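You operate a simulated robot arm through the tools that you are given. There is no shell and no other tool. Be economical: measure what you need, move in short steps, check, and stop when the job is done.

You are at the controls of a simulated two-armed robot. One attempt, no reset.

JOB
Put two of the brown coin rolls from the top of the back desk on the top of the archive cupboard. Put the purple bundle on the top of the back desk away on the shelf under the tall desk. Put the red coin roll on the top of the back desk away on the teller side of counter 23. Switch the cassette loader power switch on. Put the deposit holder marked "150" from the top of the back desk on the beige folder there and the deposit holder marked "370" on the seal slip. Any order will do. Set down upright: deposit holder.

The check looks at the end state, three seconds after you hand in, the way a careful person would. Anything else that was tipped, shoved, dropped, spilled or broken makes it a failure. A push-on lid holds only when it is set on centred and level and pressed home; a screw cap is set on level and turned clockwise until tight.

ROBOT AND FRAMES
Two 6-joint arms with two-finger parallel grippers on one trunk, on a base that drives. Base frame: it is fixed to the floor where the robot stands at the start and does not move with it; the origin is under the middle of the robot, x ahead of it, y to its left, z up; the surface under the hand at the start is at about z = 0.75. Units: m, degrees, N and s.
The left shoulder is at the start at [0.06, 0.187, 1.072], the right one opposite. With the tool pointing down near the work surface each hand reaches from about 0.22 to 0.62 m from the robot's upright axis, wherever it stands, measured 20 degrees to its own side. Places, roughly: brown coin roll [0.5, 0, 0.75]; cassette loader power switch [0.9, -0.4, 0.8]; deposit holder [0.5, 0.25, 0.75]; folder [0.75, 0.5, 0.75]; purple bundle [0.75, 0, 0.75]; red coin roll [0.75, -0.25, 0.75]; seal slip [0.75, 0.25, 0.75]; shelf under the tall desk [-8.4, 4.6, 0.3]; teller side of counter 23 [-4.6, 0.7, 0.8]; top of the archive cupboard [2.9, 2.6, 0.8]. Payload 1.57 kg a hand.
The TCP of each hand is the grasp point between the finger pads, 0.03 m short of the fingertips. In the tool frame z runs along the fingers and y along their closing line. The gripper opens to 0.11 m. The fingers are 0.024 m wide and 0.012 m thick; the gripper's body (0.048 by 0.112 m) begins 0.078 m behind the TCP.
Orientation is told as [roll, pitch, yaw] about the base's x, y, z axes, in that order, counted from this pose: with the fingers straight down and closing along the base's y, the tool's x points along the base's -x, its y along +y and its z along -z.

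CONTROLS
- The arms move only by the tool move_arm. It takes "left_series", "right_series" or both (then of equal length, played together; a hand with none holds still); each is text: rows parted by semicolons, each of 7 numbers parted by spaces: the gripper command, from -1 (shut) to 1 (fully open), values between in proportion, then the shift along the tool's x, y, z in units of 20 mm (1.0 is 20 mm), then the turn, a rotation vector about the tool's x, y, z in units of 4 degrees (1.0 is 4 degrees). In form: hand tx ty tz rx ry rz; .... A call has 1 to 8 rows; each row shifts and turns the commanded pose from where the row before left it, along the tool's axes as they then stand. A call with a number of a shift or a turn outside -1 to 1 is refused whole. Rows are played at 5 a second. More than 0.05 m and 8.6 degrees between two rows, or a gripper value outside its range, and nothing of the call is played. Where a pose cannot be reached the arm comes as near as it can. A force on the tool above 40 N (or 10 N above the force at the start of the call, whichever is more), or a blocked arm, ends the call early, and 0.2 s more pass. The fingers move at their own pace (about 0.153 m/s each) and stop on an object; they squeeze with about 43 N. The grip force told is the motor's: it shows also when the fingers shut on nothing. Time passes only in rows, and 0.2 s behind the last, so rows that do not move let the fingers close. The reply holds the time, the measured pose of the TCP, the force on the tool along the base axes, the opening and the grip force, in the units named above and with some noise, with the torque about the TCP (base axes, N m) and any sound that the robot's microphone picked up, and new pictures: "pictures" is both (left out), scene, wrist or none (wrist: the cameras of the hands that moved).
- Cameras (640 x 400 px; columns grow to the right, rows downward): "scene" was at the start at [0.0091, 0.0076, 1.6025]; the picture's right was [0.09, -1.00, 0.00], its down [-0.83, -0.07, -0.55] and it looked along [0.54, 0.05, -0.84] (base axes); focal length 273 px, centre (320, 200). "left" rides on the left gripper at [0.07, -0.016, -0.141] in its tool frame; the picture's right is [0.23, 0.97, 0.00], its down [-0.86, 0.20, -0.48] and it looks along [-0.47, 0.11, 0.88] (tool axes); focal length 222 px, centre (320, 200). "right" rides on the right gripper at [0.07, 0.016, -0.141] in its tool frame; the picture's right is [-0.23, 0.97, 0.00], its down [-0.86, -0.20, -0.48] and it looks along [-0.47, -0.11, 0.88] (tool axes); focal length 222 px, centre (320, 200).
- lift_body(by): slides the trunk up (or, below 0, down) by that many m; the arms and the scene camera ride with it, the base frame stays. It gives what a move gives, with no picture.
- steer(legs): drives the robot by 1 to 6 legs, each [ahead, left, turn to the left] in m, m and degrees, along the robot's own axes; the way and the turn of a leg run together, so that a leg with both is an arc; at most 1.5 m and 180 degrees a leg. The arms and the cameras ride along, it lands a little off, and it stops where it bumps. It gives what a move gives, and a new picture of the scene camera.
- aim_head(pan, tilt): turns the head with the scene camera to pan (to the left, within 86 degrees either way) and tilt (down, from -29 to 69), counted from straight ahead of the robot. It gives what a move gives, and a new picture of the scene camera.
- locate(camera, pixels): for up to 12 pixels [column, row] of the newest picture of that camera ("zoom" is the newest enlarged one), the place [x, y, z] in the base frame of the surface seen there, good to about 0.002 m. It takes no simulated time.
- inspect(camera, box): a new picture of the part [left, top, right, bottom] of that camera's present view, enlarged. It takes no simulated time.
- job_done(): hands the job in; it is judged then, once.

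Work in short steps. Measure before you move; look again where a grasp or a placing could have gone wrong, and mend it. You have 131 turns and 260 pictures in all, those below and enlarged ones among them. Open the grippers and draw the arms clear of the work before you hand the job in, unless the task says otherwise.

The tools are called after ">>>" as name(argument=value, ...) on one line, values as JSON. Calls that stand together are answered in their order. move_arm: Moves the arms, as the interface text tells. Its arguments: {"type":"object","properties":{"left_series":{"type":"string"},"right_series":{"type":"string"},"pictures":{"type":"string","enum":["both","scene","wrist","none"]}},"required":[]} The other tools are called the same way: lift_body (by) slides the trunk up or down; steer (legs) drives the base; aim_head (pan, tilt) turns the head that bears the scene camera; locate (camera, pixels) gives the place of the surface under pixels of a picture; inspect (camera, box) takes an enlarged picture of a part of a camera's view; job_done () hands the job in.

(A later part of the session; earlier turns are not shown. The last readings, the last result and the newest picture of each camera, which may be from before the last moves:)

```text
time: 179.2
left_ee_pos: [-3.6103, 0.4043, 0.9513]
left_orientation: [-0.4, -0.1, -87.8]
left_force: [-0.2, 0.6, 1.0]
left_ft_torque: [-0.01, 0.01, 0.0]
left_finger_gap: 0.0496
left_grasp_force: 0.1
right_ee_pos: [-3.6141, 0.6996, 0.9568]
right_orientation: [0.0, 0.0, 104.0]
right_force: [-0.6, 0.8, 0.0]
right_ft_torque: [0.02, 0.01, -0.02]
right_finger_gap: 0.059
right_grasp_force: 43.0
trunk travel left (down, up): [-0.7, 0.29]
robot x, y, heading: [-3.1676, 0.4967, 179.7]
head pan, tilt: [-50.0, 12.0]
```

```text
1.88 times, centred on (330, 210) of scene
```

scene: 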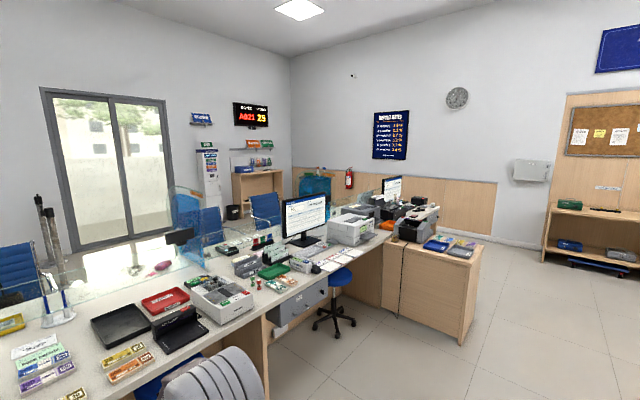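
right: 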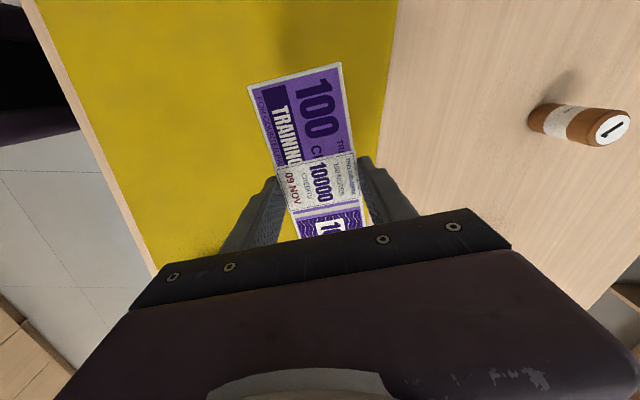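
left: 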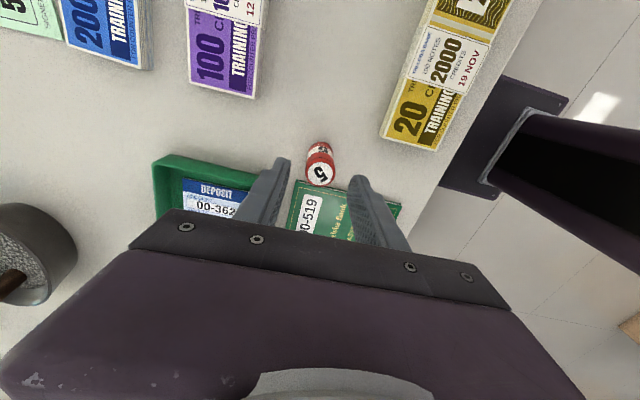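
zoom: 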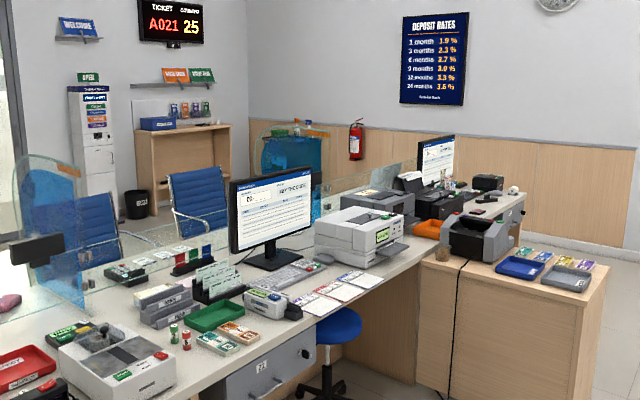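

Wall at y≈5.84, tall desk at about (-8.4,4.6). I go back a bit, strafe to y≈4.9, and look along the passage past the counters' end.

>>> steer(legs=[[-0.45, 0, 0.2], [0, -1.5, 0], [0, -1.5, 0], [0, -1.3, 0]])

>>> aim_head(pan=0, tilt=20)

```text
time: 202.2
left_ee_pos: [-3.2029, 4.7267, 0.9538]
left_orientation: [-0.4, 0.0, -86.8]
left_force: [-0.1, 0.1, -0.4]
left_ft_torque: [-0.01, -0.01, -0.01]
left_finger_gap: 0.0495
left_grasp_force: 0.1
right_ee_pos: [-3.212, 5.0212, 0.9577]
right_orientation: [0.0, 0.0, 105.0]
right_force: [0.8, -0.8, -1.8]
right_ft_torque: [0.01, 0.03, -0.03]
right_finger_gap: 0.0592
right_grasp_force: 43.2
trunk travel left (down, up): [-0.7, 0.29]
robot x, y, heading: [-2.7604, 4.8277, -179.0]
head pan, tilt: [-50.0, 12.0]
```

scene: 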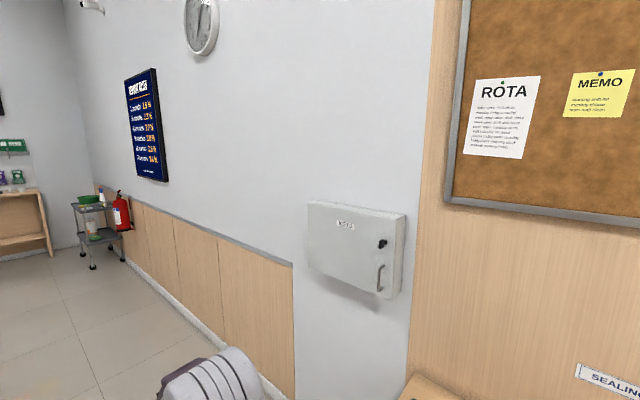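

```text
time: 203.4
left_ee_pos: [-3.2015, 4.7267, 0.9531]
left_orientation: [-0.5, 0.0, -86.8]
left_force: [0.0, 0.5, -0.5]
left_ft_torque: [-0.02, -0.02, 0.02]
left_finger_gap: 0.0497
left_grasp_force: 0.0
right_ee_pos: [-3.2126, 5.0233, 0.9575]
right_orientation: [0.0, 0.0, 104.9]
right_force: [0.5, -0.3, -1.0]
right_ft_torque: [-0.02, 0.0, 0.0]
right_finger_gap: 0.059
right_grasp_force: 43.0
trunk travel left (down, up): [-0.7, 0.29]
robot x, y, heading: [-2.7636, 4.8277, -179.2]
head pan, tilt: [0.0, 20.0]
```

scene: 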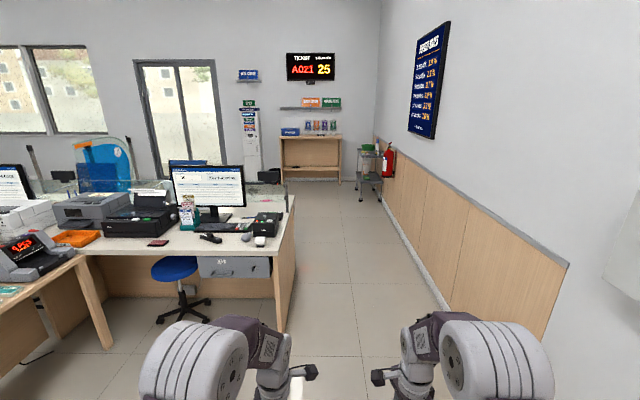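

There's a clear corridor to the tall desk at (310,155). I measure it.

>>> inspect(camera="scene", box=[230, 90, 410, 220])

>>> locate(camera="zoom", pixels=[[280, 168], [280, 270], [390, 265], [280, 310], [180, 310], [395, 310], [285, 220], [190, 175], [395, 175], [460, 375]])

>>> locate(camera="scene", pixels=[[295, 215], [283, 330], [400, 240], [445, 305], [350, 300], [360, 200]])

```text
3.08 times, centred on (320, 155) of scene
```

zoom: 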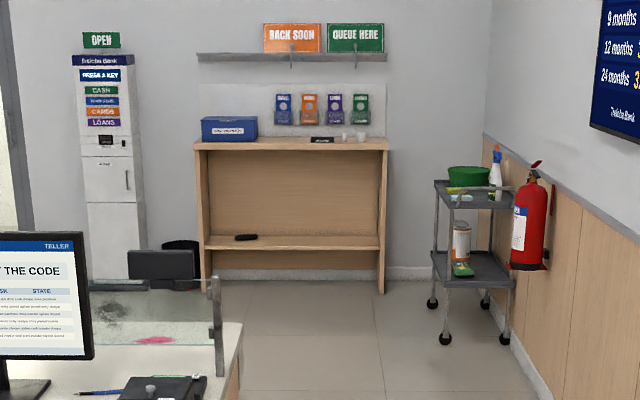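

```text
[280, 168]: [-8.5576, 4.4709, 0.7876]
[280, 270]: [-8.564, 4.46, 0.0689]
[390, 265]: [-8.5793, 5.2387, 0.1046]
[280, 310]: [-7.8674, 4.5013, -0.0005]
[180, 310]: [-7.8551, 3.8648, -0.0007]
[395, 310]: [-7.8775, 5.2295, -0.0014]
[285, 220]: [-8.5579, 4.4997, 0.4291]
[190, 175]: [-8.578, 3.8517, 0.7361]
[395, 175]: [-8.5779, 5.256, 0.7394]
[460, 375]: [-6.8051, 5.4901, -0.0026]
```

```text
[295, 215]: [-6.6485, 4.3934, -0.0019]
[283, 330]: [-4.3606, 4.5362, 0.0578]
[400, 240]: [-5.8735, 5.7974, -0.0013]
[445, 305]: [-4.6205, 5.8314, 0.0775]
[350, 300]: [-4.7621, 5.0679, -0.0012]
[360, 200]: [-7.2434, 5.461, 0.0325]
```

The tall desk's opening spans y≈4.0–5.15, shelf z≈0.3, top z≈1.0. I drive down the corridor at y≈5.1 and then in front of it.

>>> steer(legs=[[0, -0.27, -0.8], [1.5, 0, 0], [1.5, 0, 0], [1.2, 0, 0], [0, 0.6, 0]])

>>> aim_head(pan=0, tilt=40)

```text
time: 228.0
left_ee_pos: [-7.3947, 4.3099, 0.954]
left_orientation: [-0.5, 0.0, -86.4]
left_force: [0.0, 0.7, -0.4]
left_ft_torque: [0.0, 0.03, 0.05]
left_finger_gap: 0.0496
left_grasp_force: 0.0
right_ee_pos: [-7.4061, 4.6056, 0.9569]
right_orientation: [0.0, -0.1, 105.5]
right_force: [-0.1, -0.7, -1.1]
right_ft_torque: [0.03, -0.01, 0.0]
right_finger_gap: 0.0593
right_grasp_force: 43.0
trunk travel left (down, up): [-0.7, 0.29]
robot x, y, heading: [-6.9529, 4.4173, -178.6]
head pan, tilt: [0.0, 20.0]
```

scene: 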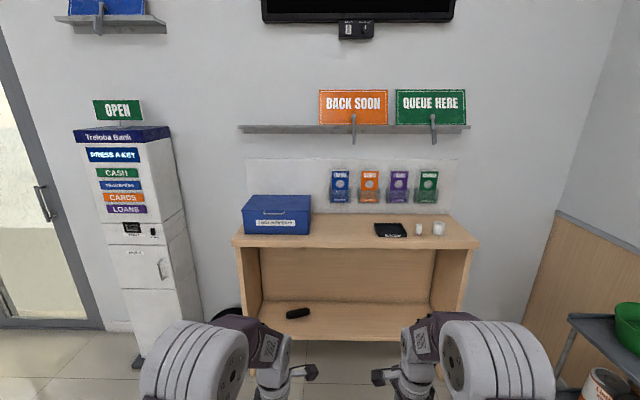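

```text
time: 228.9
left_ee_pos: [-7.3952, 4.3106, 0.9534]
left_orientation: [-0.4, 0.0, -86.4]
left_force: [0.6, 0.7, 0.0]
left_ft_torque: [0.01, 0.0, -0.03]
left_finger_gap: 0.0494
left_grasp_force: 0.0
right_ee_pos: [-7.4068, 4.6072, 0.9572]
right_orientation: [0.1, 0.1, 105.3]
right_force: [-0.1, -1.2, -1.0]
right_ft_torque: [0.01, 0.0, 0.01]
right_finger_gap: 0.0592
right_grasp_force: 43.2
trunk travel left (down, up): [-0.7, 0.29]
robot x, y, heading: [-6.9552, 4.4166, -178.7]
head pan, tilt: [0.0, 40.0]
```

scene: 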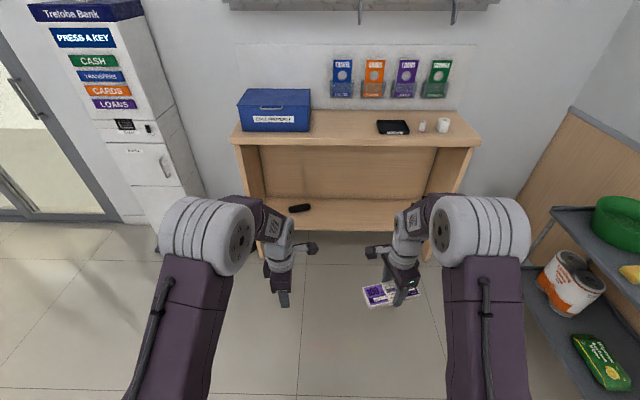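

>>> locate(camera="scene", pixels=[[360, 140], [360, 148], [360, 155], [360, 205], [360, 215], [345, 229], [345, 222], [300, 208], [265, 190], [425, 180], [250, 220], [440, 200]])

>>> inspect(camera="scene", box=[220, 110, 490, 270])

```text
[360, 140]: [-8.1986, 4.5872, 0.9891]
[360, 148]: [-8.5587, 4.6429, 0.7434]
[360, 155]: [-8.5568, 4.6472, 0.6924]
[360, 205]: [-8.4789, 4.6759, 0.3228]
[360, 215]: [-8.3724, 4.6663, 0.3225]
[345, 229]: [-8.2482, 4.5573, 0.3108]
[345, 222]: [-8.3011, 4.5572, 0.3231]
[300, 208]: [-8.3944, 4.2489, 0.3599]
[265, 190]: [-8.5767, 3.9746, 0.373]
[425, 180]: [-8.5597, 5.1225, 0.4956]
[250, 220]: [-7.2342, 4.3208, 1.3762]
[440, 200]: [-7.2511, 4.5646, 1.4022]
```

```text
2.37 times, centred on (355, 190) of scene
```

zoom: 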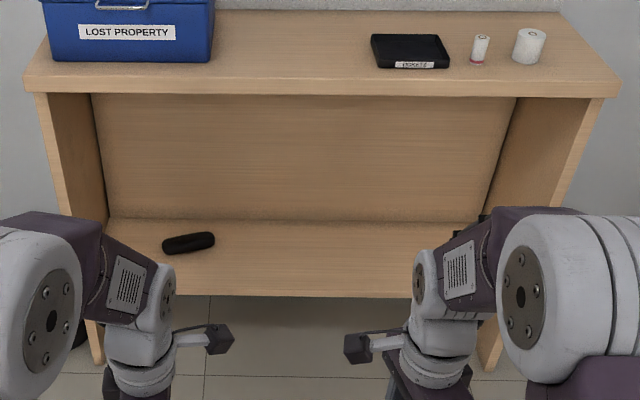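

Shelf surface z=0.3225, front x=-8.248; desktop front x≈-8.19, top 0.989. I raise both hands relative to the trunk (left also back, right extended), then lower the trunk.

>>> move_arm(left_series="-0.1 0 0.6 -1 0 0 0;-0.1 0 0.6 -1 0 0 0;-0.1 0 0.6 -1 0 0 0;-0.1 0 0.6 -1 0 0 0;-0.1 0 0.6 -1 0 0 0;-0.1 0 0.6 -1 0 0 0;-0.1 0 0.6 -1 0 0 0;-0.1 0 0.6 -1 0 0 0", right_series="-1 -0.1 0.3 -0.2 0 0 0;-1 -0.17 0.6 -0.4 0 0 0;-1 -0.17 0.7 -0.5 0 0 0;-1 -0.17 0.7 -0.6 0 0 0;-1 -0.17 0.7 -0.6 0 0 0;-1 -0.17 0.7 -0.6 0 0 0;-1 -0.17 0.7 -0.6 0 0 0;-1 -0.17 0.4 -0.4 0 0 0", pictures="none")

>>> lift_body(by=-0.3)

>>> lift_body(by=-0.32)

>>> aim_head(pan=0, tilt=25)

```text
time: 230.7
left_ee_pos: [-7.2966, 4.3164, 1.113]
left_orientation: [-0.4, 0.0, -86.5]
left_force: [0.3, -0.3, 0.2]
left_ft_torque: [0.0, 0.02, 0.0]
left_finger_gap: 0.0499
left_grasp_force: 0.1
right_ee_pos: [-7.5045, 4.6044, 1.036]
right_orientation: [0.0, -0.1, 105.4]
right_force: [-1.0, 0.3, -1.5]
right_ft_torque: [0.03, 0.06, 0.0]
right_finger_gap: 0.0592
right_grasp_force: 43.1
trunk travel left (down, up): [-0.7, 0.29]
robot x, y, heading: [-6.9515, 4.416, -178.7]
head pan, tilt: [0.0, 40.0]
```

```text
time: 233.7
left_ee_pos: [-7.2965, 4.3161, 0.8131]
left_orientation: [-0.4, 0.0, -86.4]
left_force: [0.4, 0.1, 0.5]
left_ft_torque: [0.01, 0.01, -0.03]
left_finger_gap: 0.0492
left_grasp_force: 0.0
right_ee_pos: [-7.5045, 4.6049, 0.7358]
right_orientation: [0.0, 0.0, 105.4]
right_force: [0.7, -0.2, -0.6]
right_ft_torque: [0.01, -0.02, 0.0]
right_finger_gap: 0.0589
right_grasp_force: 43.2
trunk travel left (down, up): [-0.4, 0.59]
robot x, y, heading: [-6.9556, 4.4152, -178.8]
head pan, tilt: [0.0, 40.0]
```

```text
time: 236.8
left_ee_pos: [-7.2974, 4.3158, 0.4918]
left_orientation: [-0.5, 0.0, -86.3]
left_force: [0.0, -0.1, -0.4]
left_ft_torque: [0.04, 0.0, 0.03]
left_finger_gap: 0.0495
left_grasp_force: 0.0
right_ee_pos: [-7.5046, 4.6054, 0.4146]
right_orientation: [0.0, 0.0, 105.4]
right_force: [0.4, 0.1, -0.6]
right_ft_torque: [-0.04, -0.03, -0.02]
right_finger_gap: 0.059
right_grasp_force: 43.1
trunk travel left (down, up): [-0.08, 0.91]
robot x, y, heading: [-6.9561, 4.4182, -178.5]
head pan, tilt: [0.0, 40.0]
```

```text
time: 237.6
left_ee_pos: [-7.298, 4.3168, 0.4921]
left_orientation: [-0.4, -0.1, -86.4]
left_force: [-0.2, 0.2, 1.3]
left_ft_torque: [-0.04, -0.02, 0.0]
left_finger_gap: 0.0494
left_grasp_force: 0.1
right_ee_pos: [-7.5059, 4.6056, 0.4157]
right_orientation: [0.0, -0.1, 105.5]
right_force: [-0.8, -0.6, -1.1]
right_ft_torque: [-0.03, 0.01, 0.0]
right_finger_gap: 0.0592
right_grasp_force: 43.3
trunk travel left (down, up): [-0.08, 0.91]
robot x, y, heading: [-6.9548, 4.4191, -178.6]
head pan, tilt: [0.0, 25.0]
```

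scene: 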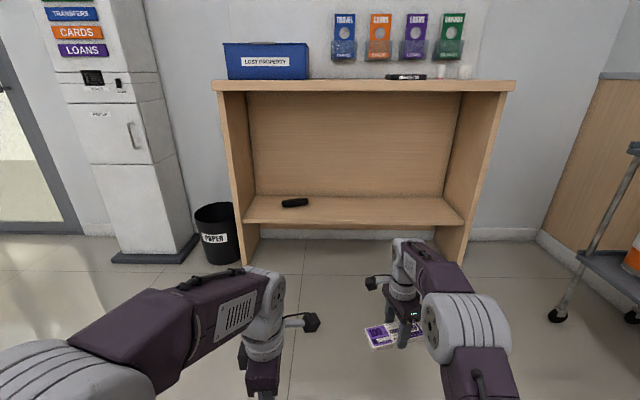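

Heights look right (bundle bottom 0.383, shelf 0.3225). I drive ahead 0.55 m and check clearance.

>>> steer(legs=[[0.55, 0, -1.4]])

>>> locate(camera="scene", pixels=[[320, 50], [440, 250], [460, 300]])

```text
time: 240.8
left_ee_pos: [-7.8518, 4.3176, 0.4917]
left_orientation: [-0.4, 0.0, -87.7]
left_force: [-0.1, 0.4, -0.5]
left_ft_torque: [0.02, 0.0, 0.02]
left_finger_gap: 0.0498
left_grasp_force: 0.0
right_ee_pos: [-8.0544, 4.6094, 0.4157]
right_orientation: [0.0, 0.0, 104.2]
right_force: [-0.5, 0.5, -1.1]
right_ft_torque: [0.0, -0.03, 0.01]
right_finger_gap: 0.0591
right_grasp_force: 43.0
trunk travel left (down, up): [-0.08, 0.91]
robot x, y, heading: [-7.5058, 4.4104, -180.0]
head pan, tilt: [0.0, 25.0]
```

scene: 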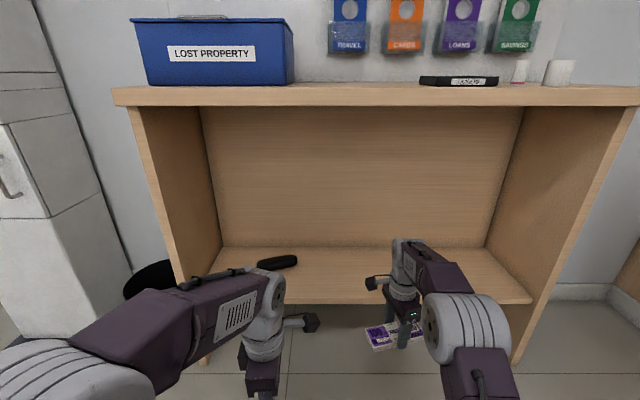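

```text
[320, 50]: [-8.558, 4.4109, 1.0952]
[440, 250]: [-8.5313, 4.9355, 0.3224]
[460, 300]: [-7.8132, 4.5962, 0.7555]
```

Clear. I drive ahead 0.28 m so the bundle is over the shelf.

>>> steer(legs=[[0.28, 0, 0]])

>>> move_arm(right_series="-1 0 0 0.3 0 0 0;-1 0 0 0.5 0 0 0;-1 0 0 0.6 0 0 0;-1 0 0 0.6 0 0 0;-1 0 0 0.5 0 0 0;-1 0 0 0.2 0 0 0", pictures="both")

```text
time: 242.8
left_ee_pos: [-8.1347, 4.3161, 0.4913]
left_orientation: [-0.4, 0.0, -87.6]
left_force: [1.0, 0.7, -0.1]
left_ft_torque: [0.04, -0.03, 0.02]
left_finger_gap: 0.0497
left_grasp_force: 0.0
right_ee_pos: [-8.3362, 4.6089, 0.4149]
right_orientation: [0.0, 0.0, 104.4]
right_force: [-0.3, -0.3, -1.1]
right_ft_torque: [0.03, -0.01, -0.01]
right_finger_gap: 0.0588
right_grasp_force: 42.7
trunk travel left (down, up): [-0.08, 0.91]
robot x, y, heading: [-7.7885, 4.4083, -179.9]
head pan, tilt: [0.0, 25.0]
```

scene: 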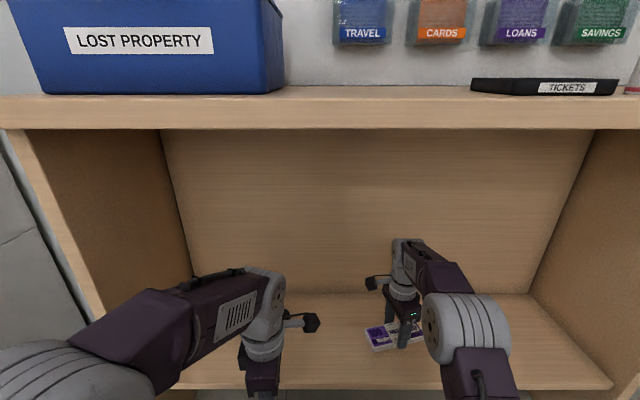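

```text
time: 244.2
left_ee_pos: [-8.134, 4.3154, 0.4925]
left_orientation: [-0.3, 0.1, -87.6]
left_force: [-0.8, 0.1, 0.0]
left_ft_torque: [0.0, -0.03, 0.0]
left_finger_gap: 0.0496
left_grasp_force: 0.0
right_ee_pos: [-8.3367, 4.6094, 0.361]
right_orientation: [0.0, 0.1, 104.3]
right_force: [-0.2, 0.2, 0.2]
right_ft_torque: [-0.02, 0.0, 0.01]
right_finger_gap: 0.0591
right_grasp_force: 43.7
trunk travel left (down, up): [-0.08, 0.91]
robot x, y, heading: [-7.7912, 4.4094, -179.7]
head pan, tilt: [0.0, 25.0]
```

scene: 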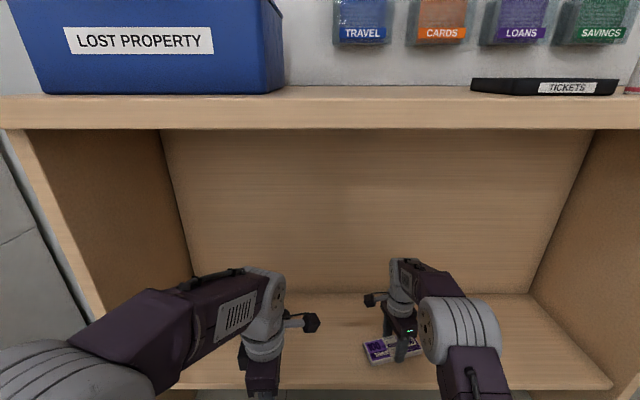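
right: 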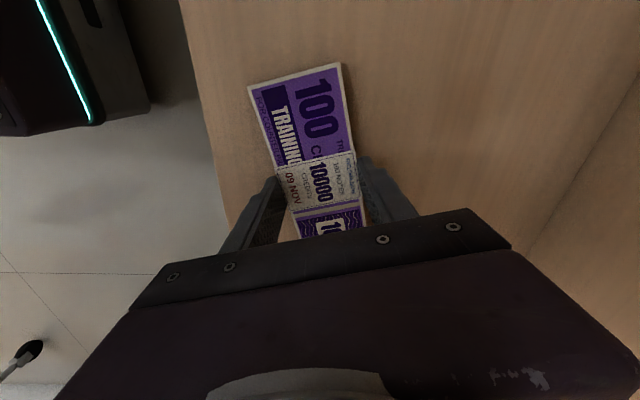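

I lower the last few mm and release.

>>> move_arm(right_series="-1 0 0 0.15 0 0 0;-1 0 0 0.12 0 0 0;-1 0 0 0.05 0 0 0;-1 0 0 0 0 0 0", pictures="none")

```text
time: 245.2
left_ee_pos: [-8.1331, 4.3156, 0.4927]
left_orientation: [-0.5, 0.2, -87.6]
left_force: [-0.1, -0.3, 0.1]
left_ft_torque: [-0.02, 0.01, -0.03]
left_finger_gap: 0.0495
left_grasp_force: 0.1
right_ee_pos: [-8.3367, 4.607, 0.3565]
right_orientation: [0.3, -0.1, 104.2]
right_force: [2.2, 1.4, 24.2]
right_ft_torque: [-0.55, -0.65, -0.05]
right_finger_gap: 0.0593
right_grasp_force: 43.1
trunk travel left (down, up): [-0.08, 0.91]
robot x, y, heading: [-7.7865, 4.4051, -179.9]
head pan, tilt: [0.0, 25.0]
```

Contact (24 N). I relieve slightly, open, and raise.

>>> move_arm(right_series="-1 0 0 -0.1 0 0 0;0.2 0 0 0 0 0 0;0.35 0 0 0 0 0 0;0.4 0 0 -0.1 0 0 0;0.4 0 0 -0.4 0 0 0;0.4 0 0 -0.8 0 0 0;0.4 0 0 -1 0 0 0;0.4 0 0 -1 0 0 0", pictures="both")

```text
time: 246.9
left_ee_pos: [-8.1352, 4.3146, 0.4933]
left_orientation: [-0.4, 0.0, -87.6]
left_force: [0.6, 0.4, -0.6]
left_ft_torque: [-0.01, 0.0, 0.03]
left_finger_gap: 0.0493
left_grasp_force: 0.1
right_ee_pos: [-8.3361, 4.6092, 0.4226]
right_orientation: [0.0, 0.0, 104.3]
right_force: [0.1, 0.7, -0.4]
right_ft_torque: [-0.04, 0.04, 0.02]
right_finger_gap: 0.0768
right_grasp_force: 0.0
trunk travel left (down, up): [-0.08, 0.91]
robot x, y, heading: [-7.7921, 4.4107, -179.7]
head pan, tilt: [0.0, 25.0]
```

scene: 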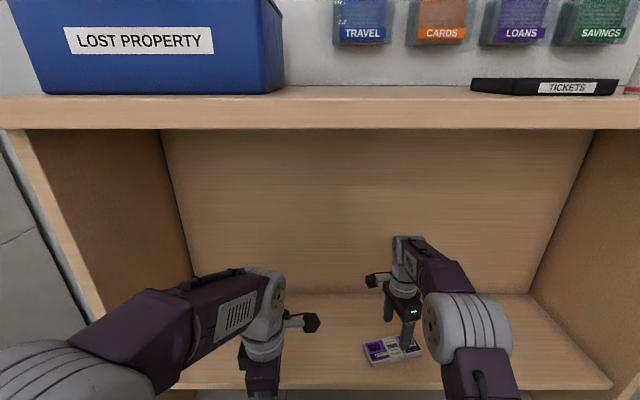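
right: 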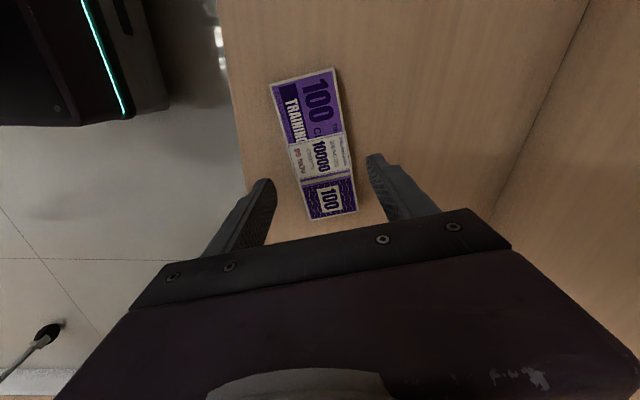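

The bundle lies flat on the shelf. I back out, raise the trunk, and drive back along the corridor.

>>> steer(legs=[[-0.85, 0, 0]])

>>> lift_body(by=0.62)

>>> steer(legs=[[0, -0.65, 0], [-1.5, 0, 0], [-1.5, 0, 0], [-1.2, 0, 0]])

```text
time: 251.5
left_ee_pos: [-7.2777, 4.32, 0.4931]
left_orientation: [-0.3, 0.0, -87.4]
left_force: [0.0, -0.4, -0.7]
left_ft_torque: [-0.01, 0.03, -0.03]
left_finger_gap: 0.0496
left_grasp_force: 0.1
right_ee_pos: [-7.4817, 4.6104, 0.423]
right_orientation: [0.0, 0.0, 104.5]
right_force: [0.2, -1.0, -0.5]
right_ft_torque: [0.02, 0.02, 0.03]
right_finger_gap: 0.077
right_grasp_force: 0.0
trunk travel left (down, up): [-0.08, 0.91]
robot x, y, heading: [-6.935, 4.411, -179.8]
head pan, tilt: [0.0, 25.0]
```

scene: 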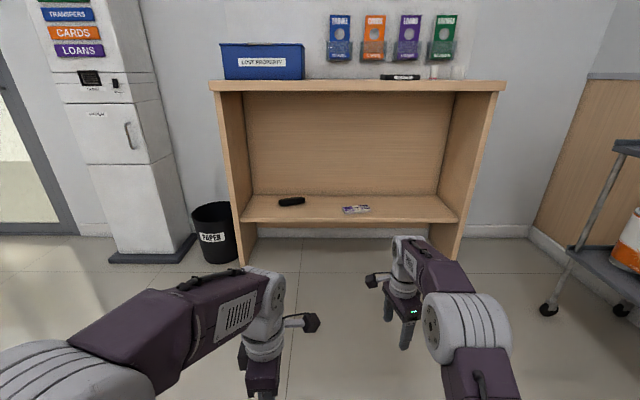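

```text
refused: 0.62 is not a number from -0.4 to 0.4
```

```text
time: 274.8
left_ee_pos: [-3.0921, 4.9506, 0.4919]
left_orientation: [-0.4, 0.0, -88.4]
left_force: [0.0, -0.4, 0.2]
left_ft_torque: [0.02, 0.0, -0.04]
left_finger_gap: 0.0494
left_grasp_force: 0.1
right_ee_pos: [-3.2895, 5.247, 0.4227]
right_orientation: [0.0, 0.0, 103.4]
right_force: [-1.2, -0.2, -0.2]
right_ft_torque: [0.02, -0.02, -0.01]
right_finger_gap: 0.0768
right_grasp_force: 0.0
trunk travel left (down, up): [-0.08, 0.91]
robot x, y, heading: [-2.7458, 5.0341, 179.4]
head pan, tilt: [0.0, 25.0]
```

scene: 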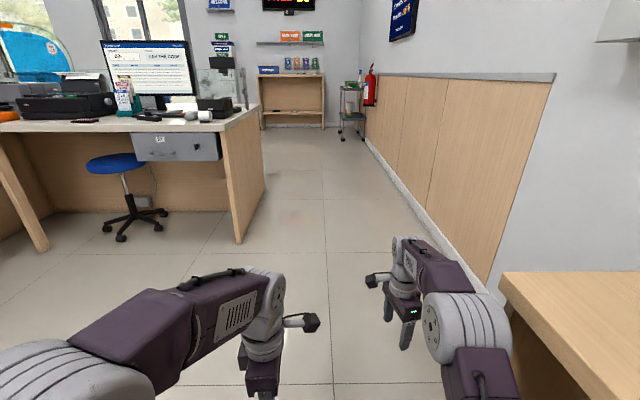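

I raise the trunk in two steps, then drive along x≈-2.75 to y≈-1.6 and turn round.

>>> lift_body(by=0.31)

>>> lift_body(by=0.31)

>>> steer(legs=[[0, 0.6, 0.6], [0, 1.5, 0], [0, 1.5, 0], [0, 1.5, 0], [0, 1.5, 0], [0, 0, 180]])

>>> aim_head(pan=20, tilt=25)

```text
time: 277.9
left_ee_pos: [-3.093, 4.9513, 0.8028]
left_orientation: [-0.4, 0.0, -88.4]
left_force: [1.1, -0.1, 0.2]
left_ft_torque: [0.0, 0.03, -0.01]
left_finger_gap: 0.0495
left_grasp_force: 0.1
right_ee_pos: [-3.2901, 5.2469, 0.7332]
right_orientation: [0.0, 0.0, 103.5]
right_force: [0.8, 0.2, -0.3]
right_ft_torque: [0.01, 0.02, 0.01]
right_finger_gap: 0.077
right_grasp_force: 0.0
trunk travel left (down, up): [-0.39, 0.6]
robot x, y, heading: [-2.7467, 5.0414, 179.5]
head pan, tilt: [0.0, 25.0]
```

```text
time: 281.0
left_ee_pos: [-3.0925, 4.951, 1.1126]
left_orientation: [-0.4, 0.1, -88.4]
left_force: [1.0, 1.1, -0.1]
left_ft_torque: [0.0, 0.01, -0.02]
left_finger_gap: 0.0495
left_grasp_force: 0.0
right_ee_pos: [-3.2895, 5.2467, 1.0431]
right_orientation: [0.0, -0.1, 103.5]
right_force: [0.2, 0.0, 0.7]
right_ft_torque: [-0.01, 0.0, 0.0]
right_finger_gap: 0.0771
right_grasp_force: 0.1
trunk travel left (down, up): [-0.7, 0.29]
robot x, y, heading: [-2.7466, 5.0362, 179.4]
head pan, tilt: [0.0, 25.0]
```

```text
time: 319.9
left_ee_pos: [-2.3467, -1.4965, 1.1121]
left_orientation: [-0.4, 0.0, 92.5]
left_force: [0.4, -0.1, 0.2]
left_ft_torque: [-0.02, 0.0, -0.03]
left_finger_gap: 0.0494
left_grasp_force: 0.0
right_ee_pos: [-2.1453, -1.7885, 1.044]
right_orientation: [-0.1, 0.0, -75.7]
right_force: [0.8, -0.8, -0.3]
right_ft_torque: [0.04, -0.04, 0.04]
right_finger_gap: 0.0771
right_grasp_force: 0.1
trunk travel left (down, up): [-0.7, 0.29]
robot x, y, heading: [-2.6904, -1.5916, 0.3]
head pan, tilt: [0.0, 25.0]
```

scene: 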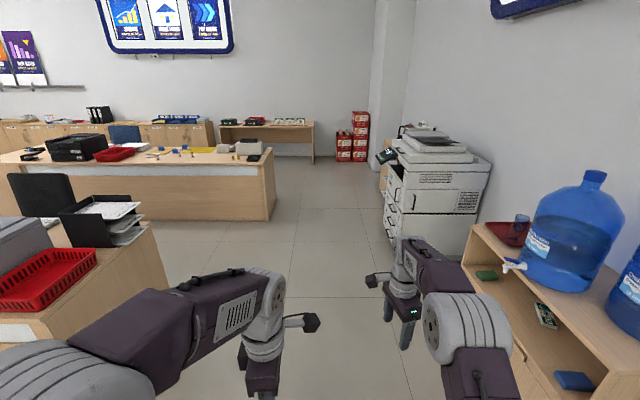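

```text
time: 320.8
left_ee_pos: [-2.3474, -1.4959, 1.1123]
left_orientation: [-0.3, 0.0, 92.4]
left_force: [0.6, -0.1, 0.8]
left_ft_torque: [-0.02, -0.01, 0.03]
left_finger_gap: 0.0499
left_grasp_force: 0.1
right_ee_pos: [-2.1451, -1.7877, 1.0431]
right_orientation: [0.1, 0.0, -75.6]
right_force: [0.4, 0.0, 0.6]
right_ft_torque: [-0.02, 0.0, -0.01]
right_finger_gap: 0.0768
right_grasp_force: 0.0
trunk travel left (down, up): [-0.7, 0.29]
robot x, y, heading: [-2.6886, -1.5892, 0.2]
head pan, tilt: [20.0, 25.0]
```

scene: 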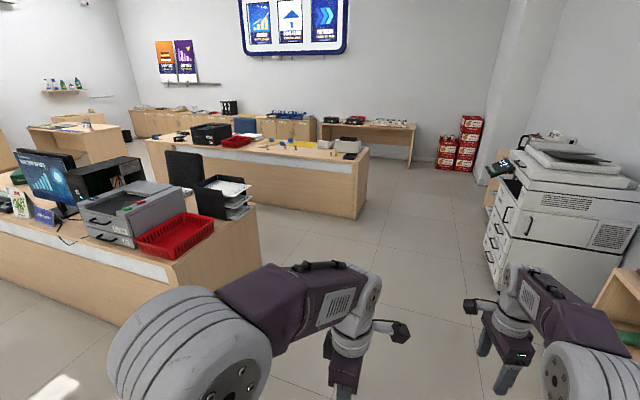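

I check the black chair's place, then drive to the near side of the back desk.

>>> locate(camera="scene", pixels=[[185, 165], [195, 180], [175, 160], [240, 210], [365, 155]])

>>> steer(legs=[[1.5, 0, 0], [0.95, 0, 0], [0, 1.3, 0], [0, 0.3, 0]])

>>> aim_head(pan=0, tilt=55)

```text
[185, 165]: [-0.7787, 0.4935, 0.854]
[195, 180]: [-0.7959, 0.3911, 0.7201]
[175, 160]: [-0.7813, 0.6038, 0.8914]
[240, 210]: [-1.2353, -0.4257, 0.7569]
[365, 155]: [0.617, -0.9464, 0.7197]
```

```text
time: 340.6
left_ee_pos: [0.0743, 0.1261, 1.1117]
left_orientation: [-0.4, 0.1, 92.9]
left_force: [0.2, -0.1, 0.2]
left_ft_torque: [0.02, -0.03, 0.02]
left_finger_gap: 0.0492
left_grasp_force: 0.0
right_ee_pos: [0.2797, -0.1651, 1.0421]
right_orientation: [0.0, 0.1, -75.2]
right_force: [-0.6, 0.0, -0.3]
right_ft_torque: [0.03, 0.02, 0.02]
right_finger_gap: 0.077
right_grasp_force: 0.0
trunk travel left (down, up): [-0.7, 0.29]
robot x, y, heading: [-0.2689, 0.0322, 0.9]
head pan, tilt: [20.0, 25.0]
```

scene: 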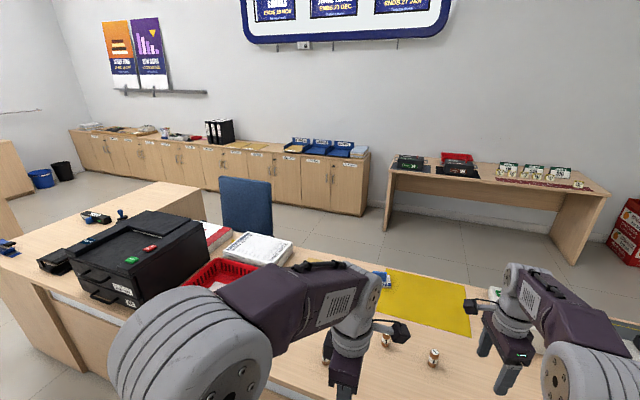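

```text
time: 341.5
left_ee_pos: [0.0737, 0.1258, 1.1113]
left_orientation: [-0.5, 0.0, 93.1]
left_force: [-0.7, -0.8, 0.1]
left_ft_torque: [0.01, 0.0, 0.01]
left_finger_gap: 0.0496
left_grasp_force: 0.1
right_ee_pos: [0.2802, -0.1633, 1.0434]
right_orientation: [0.0, 0.0, -75.1]
right_force: [-0.1, 0.0, -0.2]
right_ft_torque: [0.01, 0.0, -0.01]
right_finger_gap: 0.077
right_grasp_force: 0.0
trunk travel left (down, up): [-0.7, 0.29]
robot x, y, heading: [-0.2666, 0.0318, 0.8]
head pan, tilt: [0.0, 55.0]
```

scene: 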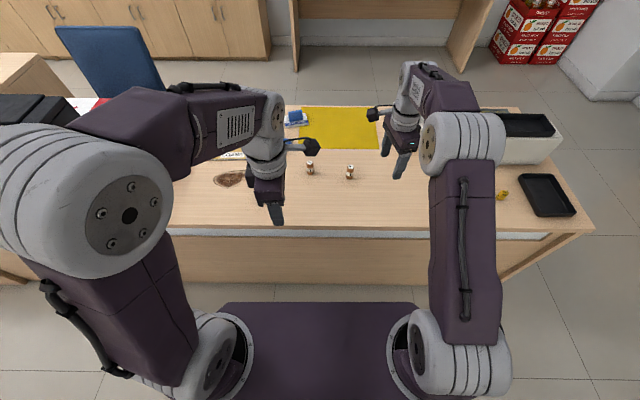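

I'll take the left-most roll (0.33,0.255) with the left hand and the right one (0.45,-0.075) with the right, keeping the hands apart. I drive ahead to x≈0.

>>> steer(legs=[[0.26, 0, -0.8]])

>>> move_arm(left_series="0 -1 0 0 0 0 0;0 -1 0 0 0 0 0;0 -1 0 0.5 0 0 0;0 -1 0 1 0 0 0;0 -1 0 1 0 0 0;0 -0.8 0 1 0 0 0;0 0 0 1 0 0 0;0 0 0 1 0 0 0", right_series="0 -0.5 -0.8 0 0 0 0;0 -0.5 -0.8 0 0 0 0;0 -0.5 -0.8 0 0 0 0;0 -0.5 -0.8 0 0 0 0;0 0 -0.8 0 0 0 0;0 0 0 0.5 0 0 0;0 0 0 1 0 0 0;0 0 0 1 0 0 0", pictures="both")

```text
time: 343.4
left_ee_pos: [0.3323, 0.1234, 1.1118]
left_orientation: [-0.5, 0.0, 92.2]
left_force: [-0.2, 0.3, 0.8]
left_ft_torque: [-0.03, -0.01, -0.02]
left_finger_gap: 0.0497
left_grasp_force: 0.1
right_ee_pos: [0.5333, -0.1698, 1.044]
right_orientation: [-0.1, -0.1, -75.9]
right_force: [0.2, -0.1, 0.1]
right_ft_torque: [0.03, 0.0, 0.02]
right_finger_gap: 0.0771
right_grasp_force: 0.1
trunk travel left (down, up): [-0.7, 0.29]
robot x, y, heading: [-0.0121, 0.03, 0.2]
head pan, tilt: [0.0, 55.0]
```

scene: 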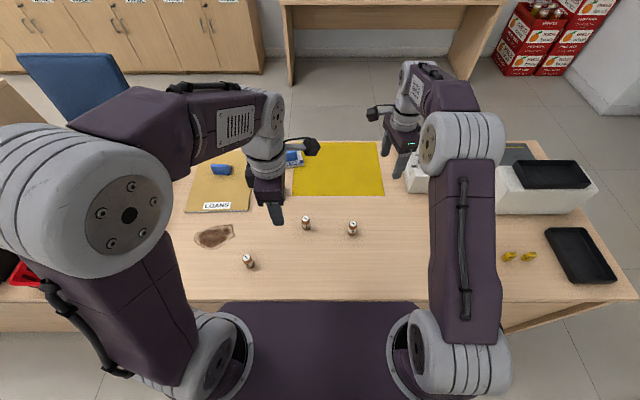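

```text
time: 345.2
left_ee_pos: [0.3312, 0.24, 1.0014]
left_orientation: [-0.3, 0.0, 92.2]
left_force: [-0.4, 0.3, -0.6]
left_ft_torque: [-0.02, 0.01, 0.03]
left_finger_gap: 0.0548
left_grasp_force: 0.1
right_ee_pos: [0.4665, -0.2277, 0.9928]
right_orientation: [0.0, -0.1, -75.9]
right_force: [0.6, 0.4, 0.7]
right_ft_torque: [0.03, 0.04, -0.04]
right_finger_gap: 0.0549
right_grasp_force: 0.1
trunk travel left (down, up): [-0.7, 0.29]
robot x, y, heading: [-0.0105, 0.0321, 0.0]
head pan, tilt: [0.0, 55.0]
```

scene: 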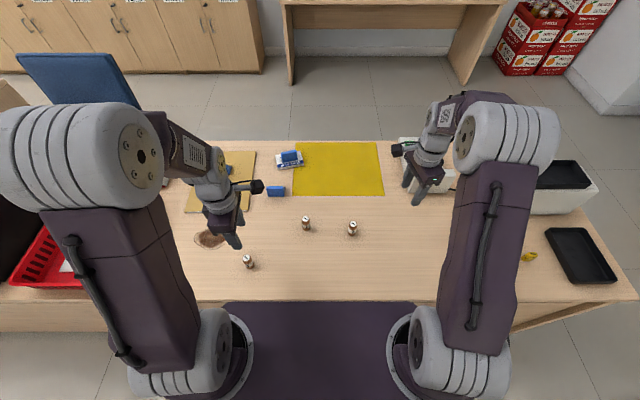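
right: 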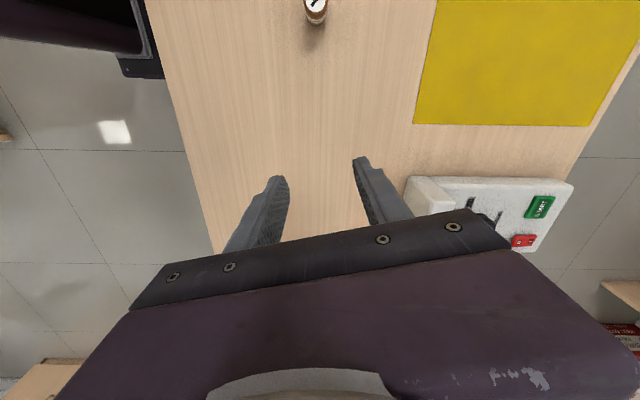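
left: 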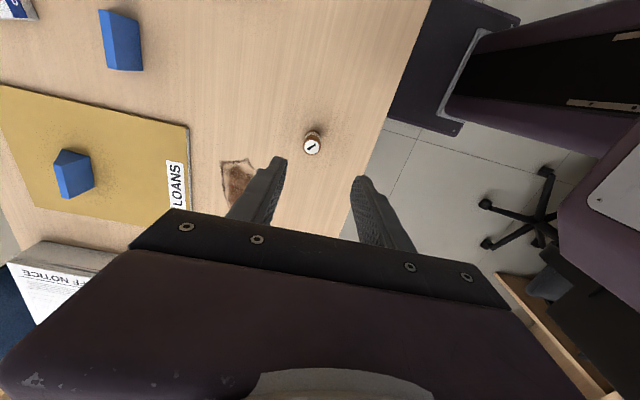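

I locate both rolls' tops precisely.

>>> locate(camera="left", pixels=[[312, 148], [305, 147], [319, 147], [312, 140], [312, 136]])

>>> locate(camera="scene", pixels=[[353, 223], [353, 232], [249, 257], [306, 218]])

>>> locate(camera="right", pixels=[[316, 6], [311, 6], [322, 6], [316, 20]])

```text
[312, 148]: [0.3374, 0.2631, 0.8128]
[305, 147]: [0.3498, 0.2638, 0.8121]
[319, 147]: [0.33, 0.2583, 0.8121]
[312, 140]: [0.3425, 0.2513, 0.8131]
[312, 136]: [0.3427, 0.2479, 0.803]
```

```text
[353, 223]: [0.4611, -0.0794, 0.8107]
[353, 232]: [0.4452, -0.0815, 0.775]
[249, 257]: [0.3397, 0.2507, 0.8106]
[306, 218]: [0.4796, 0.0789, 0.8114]
```

```text
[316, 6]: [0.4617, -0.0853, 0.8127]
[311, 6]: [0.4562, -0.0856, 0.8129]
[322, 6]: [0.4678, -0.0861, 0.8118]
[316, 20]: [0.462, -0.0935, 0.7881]
```

Roll centres: left (0.339,0.256), right (0.460,-0.080). I move both above.

>>> move_arm(left_series="0 -0.4 -0.2 0.9 0 0 0;0 -0.38 -0.23 0.9 0 0 0;0 0 0 0.9 0 0 0;0 0 0 0.9 0 0 0;0 0 0 0.9 0 0 0;0 0 0 0.9 0 0 0;0 0 0 0.9 0 0 0;0 0 0 0.9 0 0 0", right_series="0 0.906 0.185 0 0 0 0;0 0.906 0.185 0 0 0 0;0 0.906 0.185 0 0 0 0;0 0.906 0.185 0 0 0 0;0 0.906 0.185 0.6 0 0 0;0 0.906 0.185 0.9 0 0 0;0 0.906 0.185 1 0 0 0;0 0.906 0.185 1 0 0 0", pictures="wrist")

>>> locate(camera="left", pixels=[[320, 175], [320, 165]])

```text
time: 347.0
left_ee_pos: [0.3411, 0.2554, 0.8567]
left_orientation: [-0.4, 0.1, 92.2]
left_force: [-0.2, 0.0, -0.3]
left_ft_torque: [0.01, 0.0, -0.03]
left_finger_gap: 0.0548
left_grasp_force: 0.2
right_ee_pos: [0.4598, -0.079, 0.9235]
right_orientation: [0.0, -0.1, -76.1]
right_force: [0.2, 0.7, -0.5]
right_ft_torque: [-0.02, 0.02, -0.01]
right_finger_gap: 0.0549
right_grasp_force: 0.0
trunk travel left (down, up): [-0.7, 0.29]
robot x, y, heading: [-0.0132, 0.0301, -0.2]
head pan, tilt: [0.0, 55.0]
```

right: 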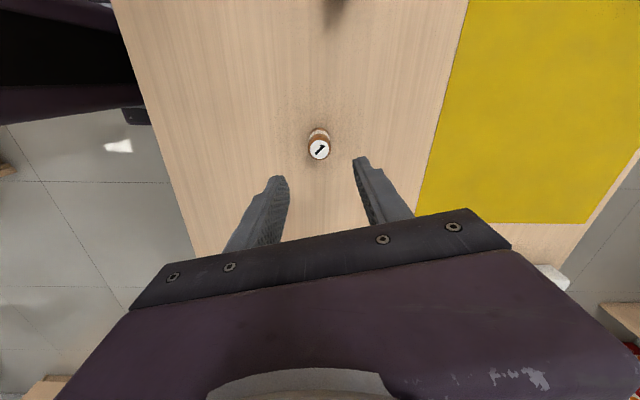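
left: 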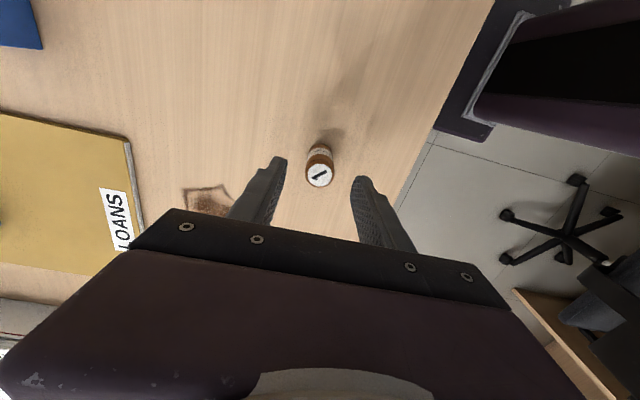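

```text
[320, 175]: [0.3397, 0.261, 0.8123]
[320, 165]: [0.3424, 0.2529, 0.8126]
```

>>> locate(camera="right", pixels=[[319, 150], [311, 150], [328, 150], [319, 142], [319, 158]])

>>> locate(camera="left", pixels=[[308, 176], [332, 176], [320, 164], [320, 187]])

```text
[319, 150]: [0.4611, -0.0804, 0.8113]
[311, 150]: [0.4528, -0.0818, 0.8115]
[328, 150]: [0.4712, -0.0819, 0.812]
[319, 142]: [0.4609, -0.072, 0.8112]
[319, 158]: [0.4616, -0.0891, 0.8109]
```

```text
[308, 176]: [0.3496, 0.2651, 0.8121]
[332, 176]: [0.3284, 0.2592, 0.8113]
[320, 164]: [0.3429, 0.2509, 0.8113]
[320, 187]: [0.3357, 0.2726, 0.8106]
```

Fine corrections and descend both to grasp height 0.79.

>>> move_arm(left_series="0 -0.3 0.1 0 0 0 0;0 0 0 0.5 0 0 0;0 0 0 0.5 0 0 0;0 0 0 0.5 0 0 0;0 0 0 0.5 0 0 0;0 0 0 0.5 0 0 0;0 0 0 0.5 0 0 0;0 0 0 0.33 0 0 0", right_series="0 -0.08 0.1 0.7 0 0 0;0 0 0 0.9 0 0 0;0 0 0 0.9 0 0 0;0 0 0 0.9 0 0 0;0 0 0 0.9 0 0 0;0 0 0 0.9 0 0 0;0 0 0 0.9 0 0 0;0 0 0 0.57 0 0 0", pictures="wrist")

```text
time: 348.8
left_ee_pos: [0.3362, 0.2608, 0.7925]
left_orientation: [-0.3, -0.1, 92.2]
left_force: [-0.1, -0.2, -0.1]
left_ft_torque: [-0.03, 0.0, -0.02]
left_finger_gap: 0.055
left_grasp_force: 0.1
right_ee_pos: [0.4623, -0.0811, 0.7898]
right_orientation: [0.1, 0.0, -75.9]
right_force: [-0.1, 0.2, 0.2]
right_ft_torque: [0.01, 0.01, 0.0]
right_finger_gap: 0.0548
right_grasp_force: 0.1
trunk travel left (down, up): [-0.7, 0.29]
robot x, y, heading: [-0.0136, 0.0331, 0.1]
head pan, tilt: [0.0, 55.0]
```

right: 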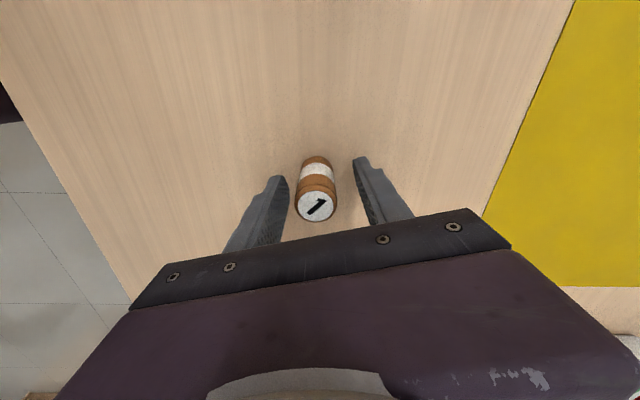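
left: 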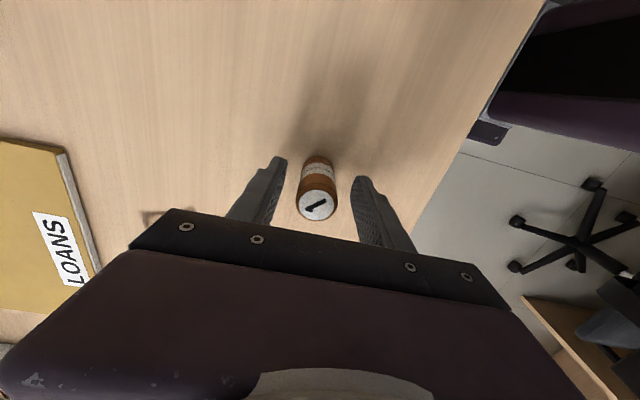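

Both centred. I close and lift slowly.

>>> move_arm(left_series="-0.3 0 0 0 0 0 0;-1 0 0 0 0 0 0;-1 0 0 0 0 0 0;-1 0 0 0 0 0 0;-1 0 0 -0.1 0 0 0;-1 0 0 -0.2 0 0 0;-1 0 0 -0.3 0 0 0;-1 0 0 -0.4 0 0 0", right_series="-0.3 0 0 0 0 0 0;-1 0 0 0 0 0 0;-1 0 0 0 0 0 0;-1 0 0 0 0 0 0;-1 0 0 -0.1 0 0 0;-1 0 0 -0.2 0 0 0;-1 0 0 -0.3 0 0 0;-1 0 0 -0.4 0 0 0", pictures="none")

>>> move_arm(left_series="-1 0 0 -0.3 0 0 0;-1 0 0 -0.5 0 0 0;-1 0 0 -0.6 0 0 0;-1 0 0 -0.6 0 0 0;-1 0 0 -0.6 0 0 0;-1 0 0 -0.6 0 0 0;-1 0 0 -0.6 0 0 0;-1 0 0 -0.4 0 0 0", right_series="-1 -0.1 0 -0.3 0 0 0;-1 -0.2 -0.2 -0.5 0 0 0;-1 -0.4 -0.4 -0.6 0 0 0;-1 -0.5 -0.5 -0.6 0 0 0;-1 -0.5 -0.5 -0.6 0 0 0;-1 -0.5 -0.5 -0.6 0 0 0;-1 -0.4 -0.4 -0.6 0 0 0;-1 -0.2 -0.2 -0.4 0 0 0", pictures="wrist")

```text
time: 350.6
left_ee_pos: [0.3363, 0.261, 0.8105]
left_orientation: [-0.4, -0.1, 92.2]
left_force: [-0.3, 0.4, -2.0]
left_ft_torque: [-0.01, 0.01, 0.02]
left_finger_gap: 0.0255
left_grasp_force: 37.2
right_ee_pos: [0.461, -0.0808, 0.8107]
right_orientation: [0.0, 0.0, -75.9]
right_force: [0.1, 0.1, -1.3]
right_ft_torque: [0.01, -0.01, 0.0]
right_finger_gap: 0.0259
right_grasp_force: 37.4
trunk travel left (down, up): [-0.7, 0.29]
robot x, y, heading: [-0.0091, 0.0354, 0.2]
head pan, tilt: [0.0, 55.0]
```

```text
time: 352.4
left_ee_pos: [0.3363, 0.2621, 0.896]
left_orientation: [-0.5, 0.0, 92.2]
left_force: [0.3, 0.1, -2.0]
left_ft_torque: [-0.02, -0.01, 0.01]
left_finger_gap: 0.0257
left_grasp_force: 36.9
right_ee_pos: [0.4231, -0.1495, 0.8948]
right_orientation: [0.0, 0.0, -75.8]
right_force: [0.1, 0.3, -1.6]
right_ft_torque: [-0.02, 0.01, -0.05]
right_finger_gap: 0.026
right_grasp_force: 37.9
trunk travel left (down, up): [-0.7, 0.29]
robot x, y, heading: [-0.0105, 0.0321, 0.0]
head pan, tilt: [0.0, 55.0]
```

right: 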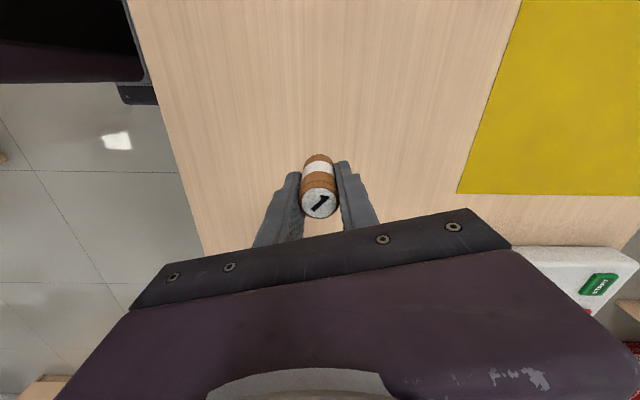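
left: 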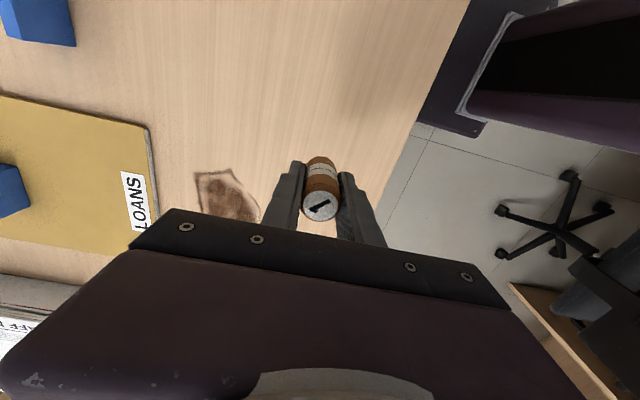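

Both held. I back away and drive round the right end to the far side, then look toward the archive cupboard.

>>> steer(legs=[[-0.22, 0, 0], [0, -1.4, 0], [0, -0.22, 0], [1.4, 0, 0], [0.66, 0, 0]])

>>> aim_head(pan=60, tilt=25)

```text
time: 371.8
left_ee_pos: [2.1757, -1.3739, 0.896]
left_orientation: [-0.4, 0.0, 91.9]
left_force: [0.6, 1.3, -2.6]
left_ft_torque: [-0.03, 0.01, -0.02]
left_finger_gap: 0.0254
left_grasp_force: 36.2
right_ee_pos: [2.2616, -1.7837, 0.8949]
right_orientation: [0.0, -0.1, -76.1]
right_force: [-0.3, -0.6, -1.8]
right_ft_torque: [-0.02, -0.02, 0.02]
right_finger_gap: 0.0257
right_grasp_force: 37.2
trunk travel left (down, up): [-0.7, 0.29]
robot x, y, heading: [1.8273, -1.6011, -0.2]
head pan, tilt: [0.0, 55.0]
```

scene: 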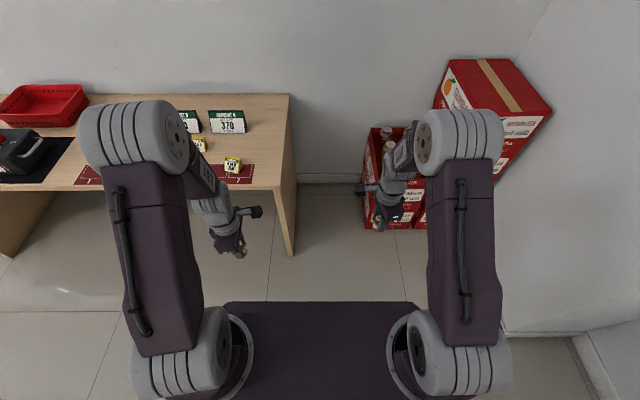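

```text
time: 373.1
left_ee_pos: [2.177, -1.3735, 0.8954]
left_orientation: [-0.4, 0.0, 92.0]
left_force: [0.5, 0.7, -1.2]
left_ft_torque: [0.01, 0.01, 0.0]
left_finger_gap: 0.026
left_grasp_force: 37.1
right_ee_pos: [2.2616, -1.7827, 0.8941]
right_orientation: [0.0, 0.0, -76.2]
right_force: [-0.5, -0.8, -1.6]
right_ft_torque: [-0.02, 0.01, 0.0]
right_finger_gap: 0.0255
right_grasp_force: 37.0
trunk travel left (down, up): [-0.7, 0.29]
robot x, y, heading: [1.8269, -1.6001, 0.1]
head pan, tilt: [60.0, 25.0]
```

scene: 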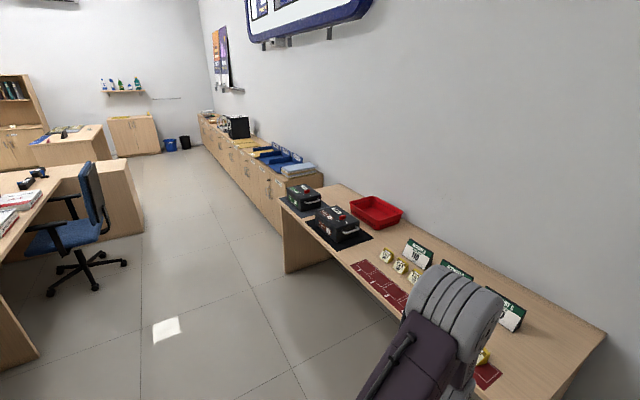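

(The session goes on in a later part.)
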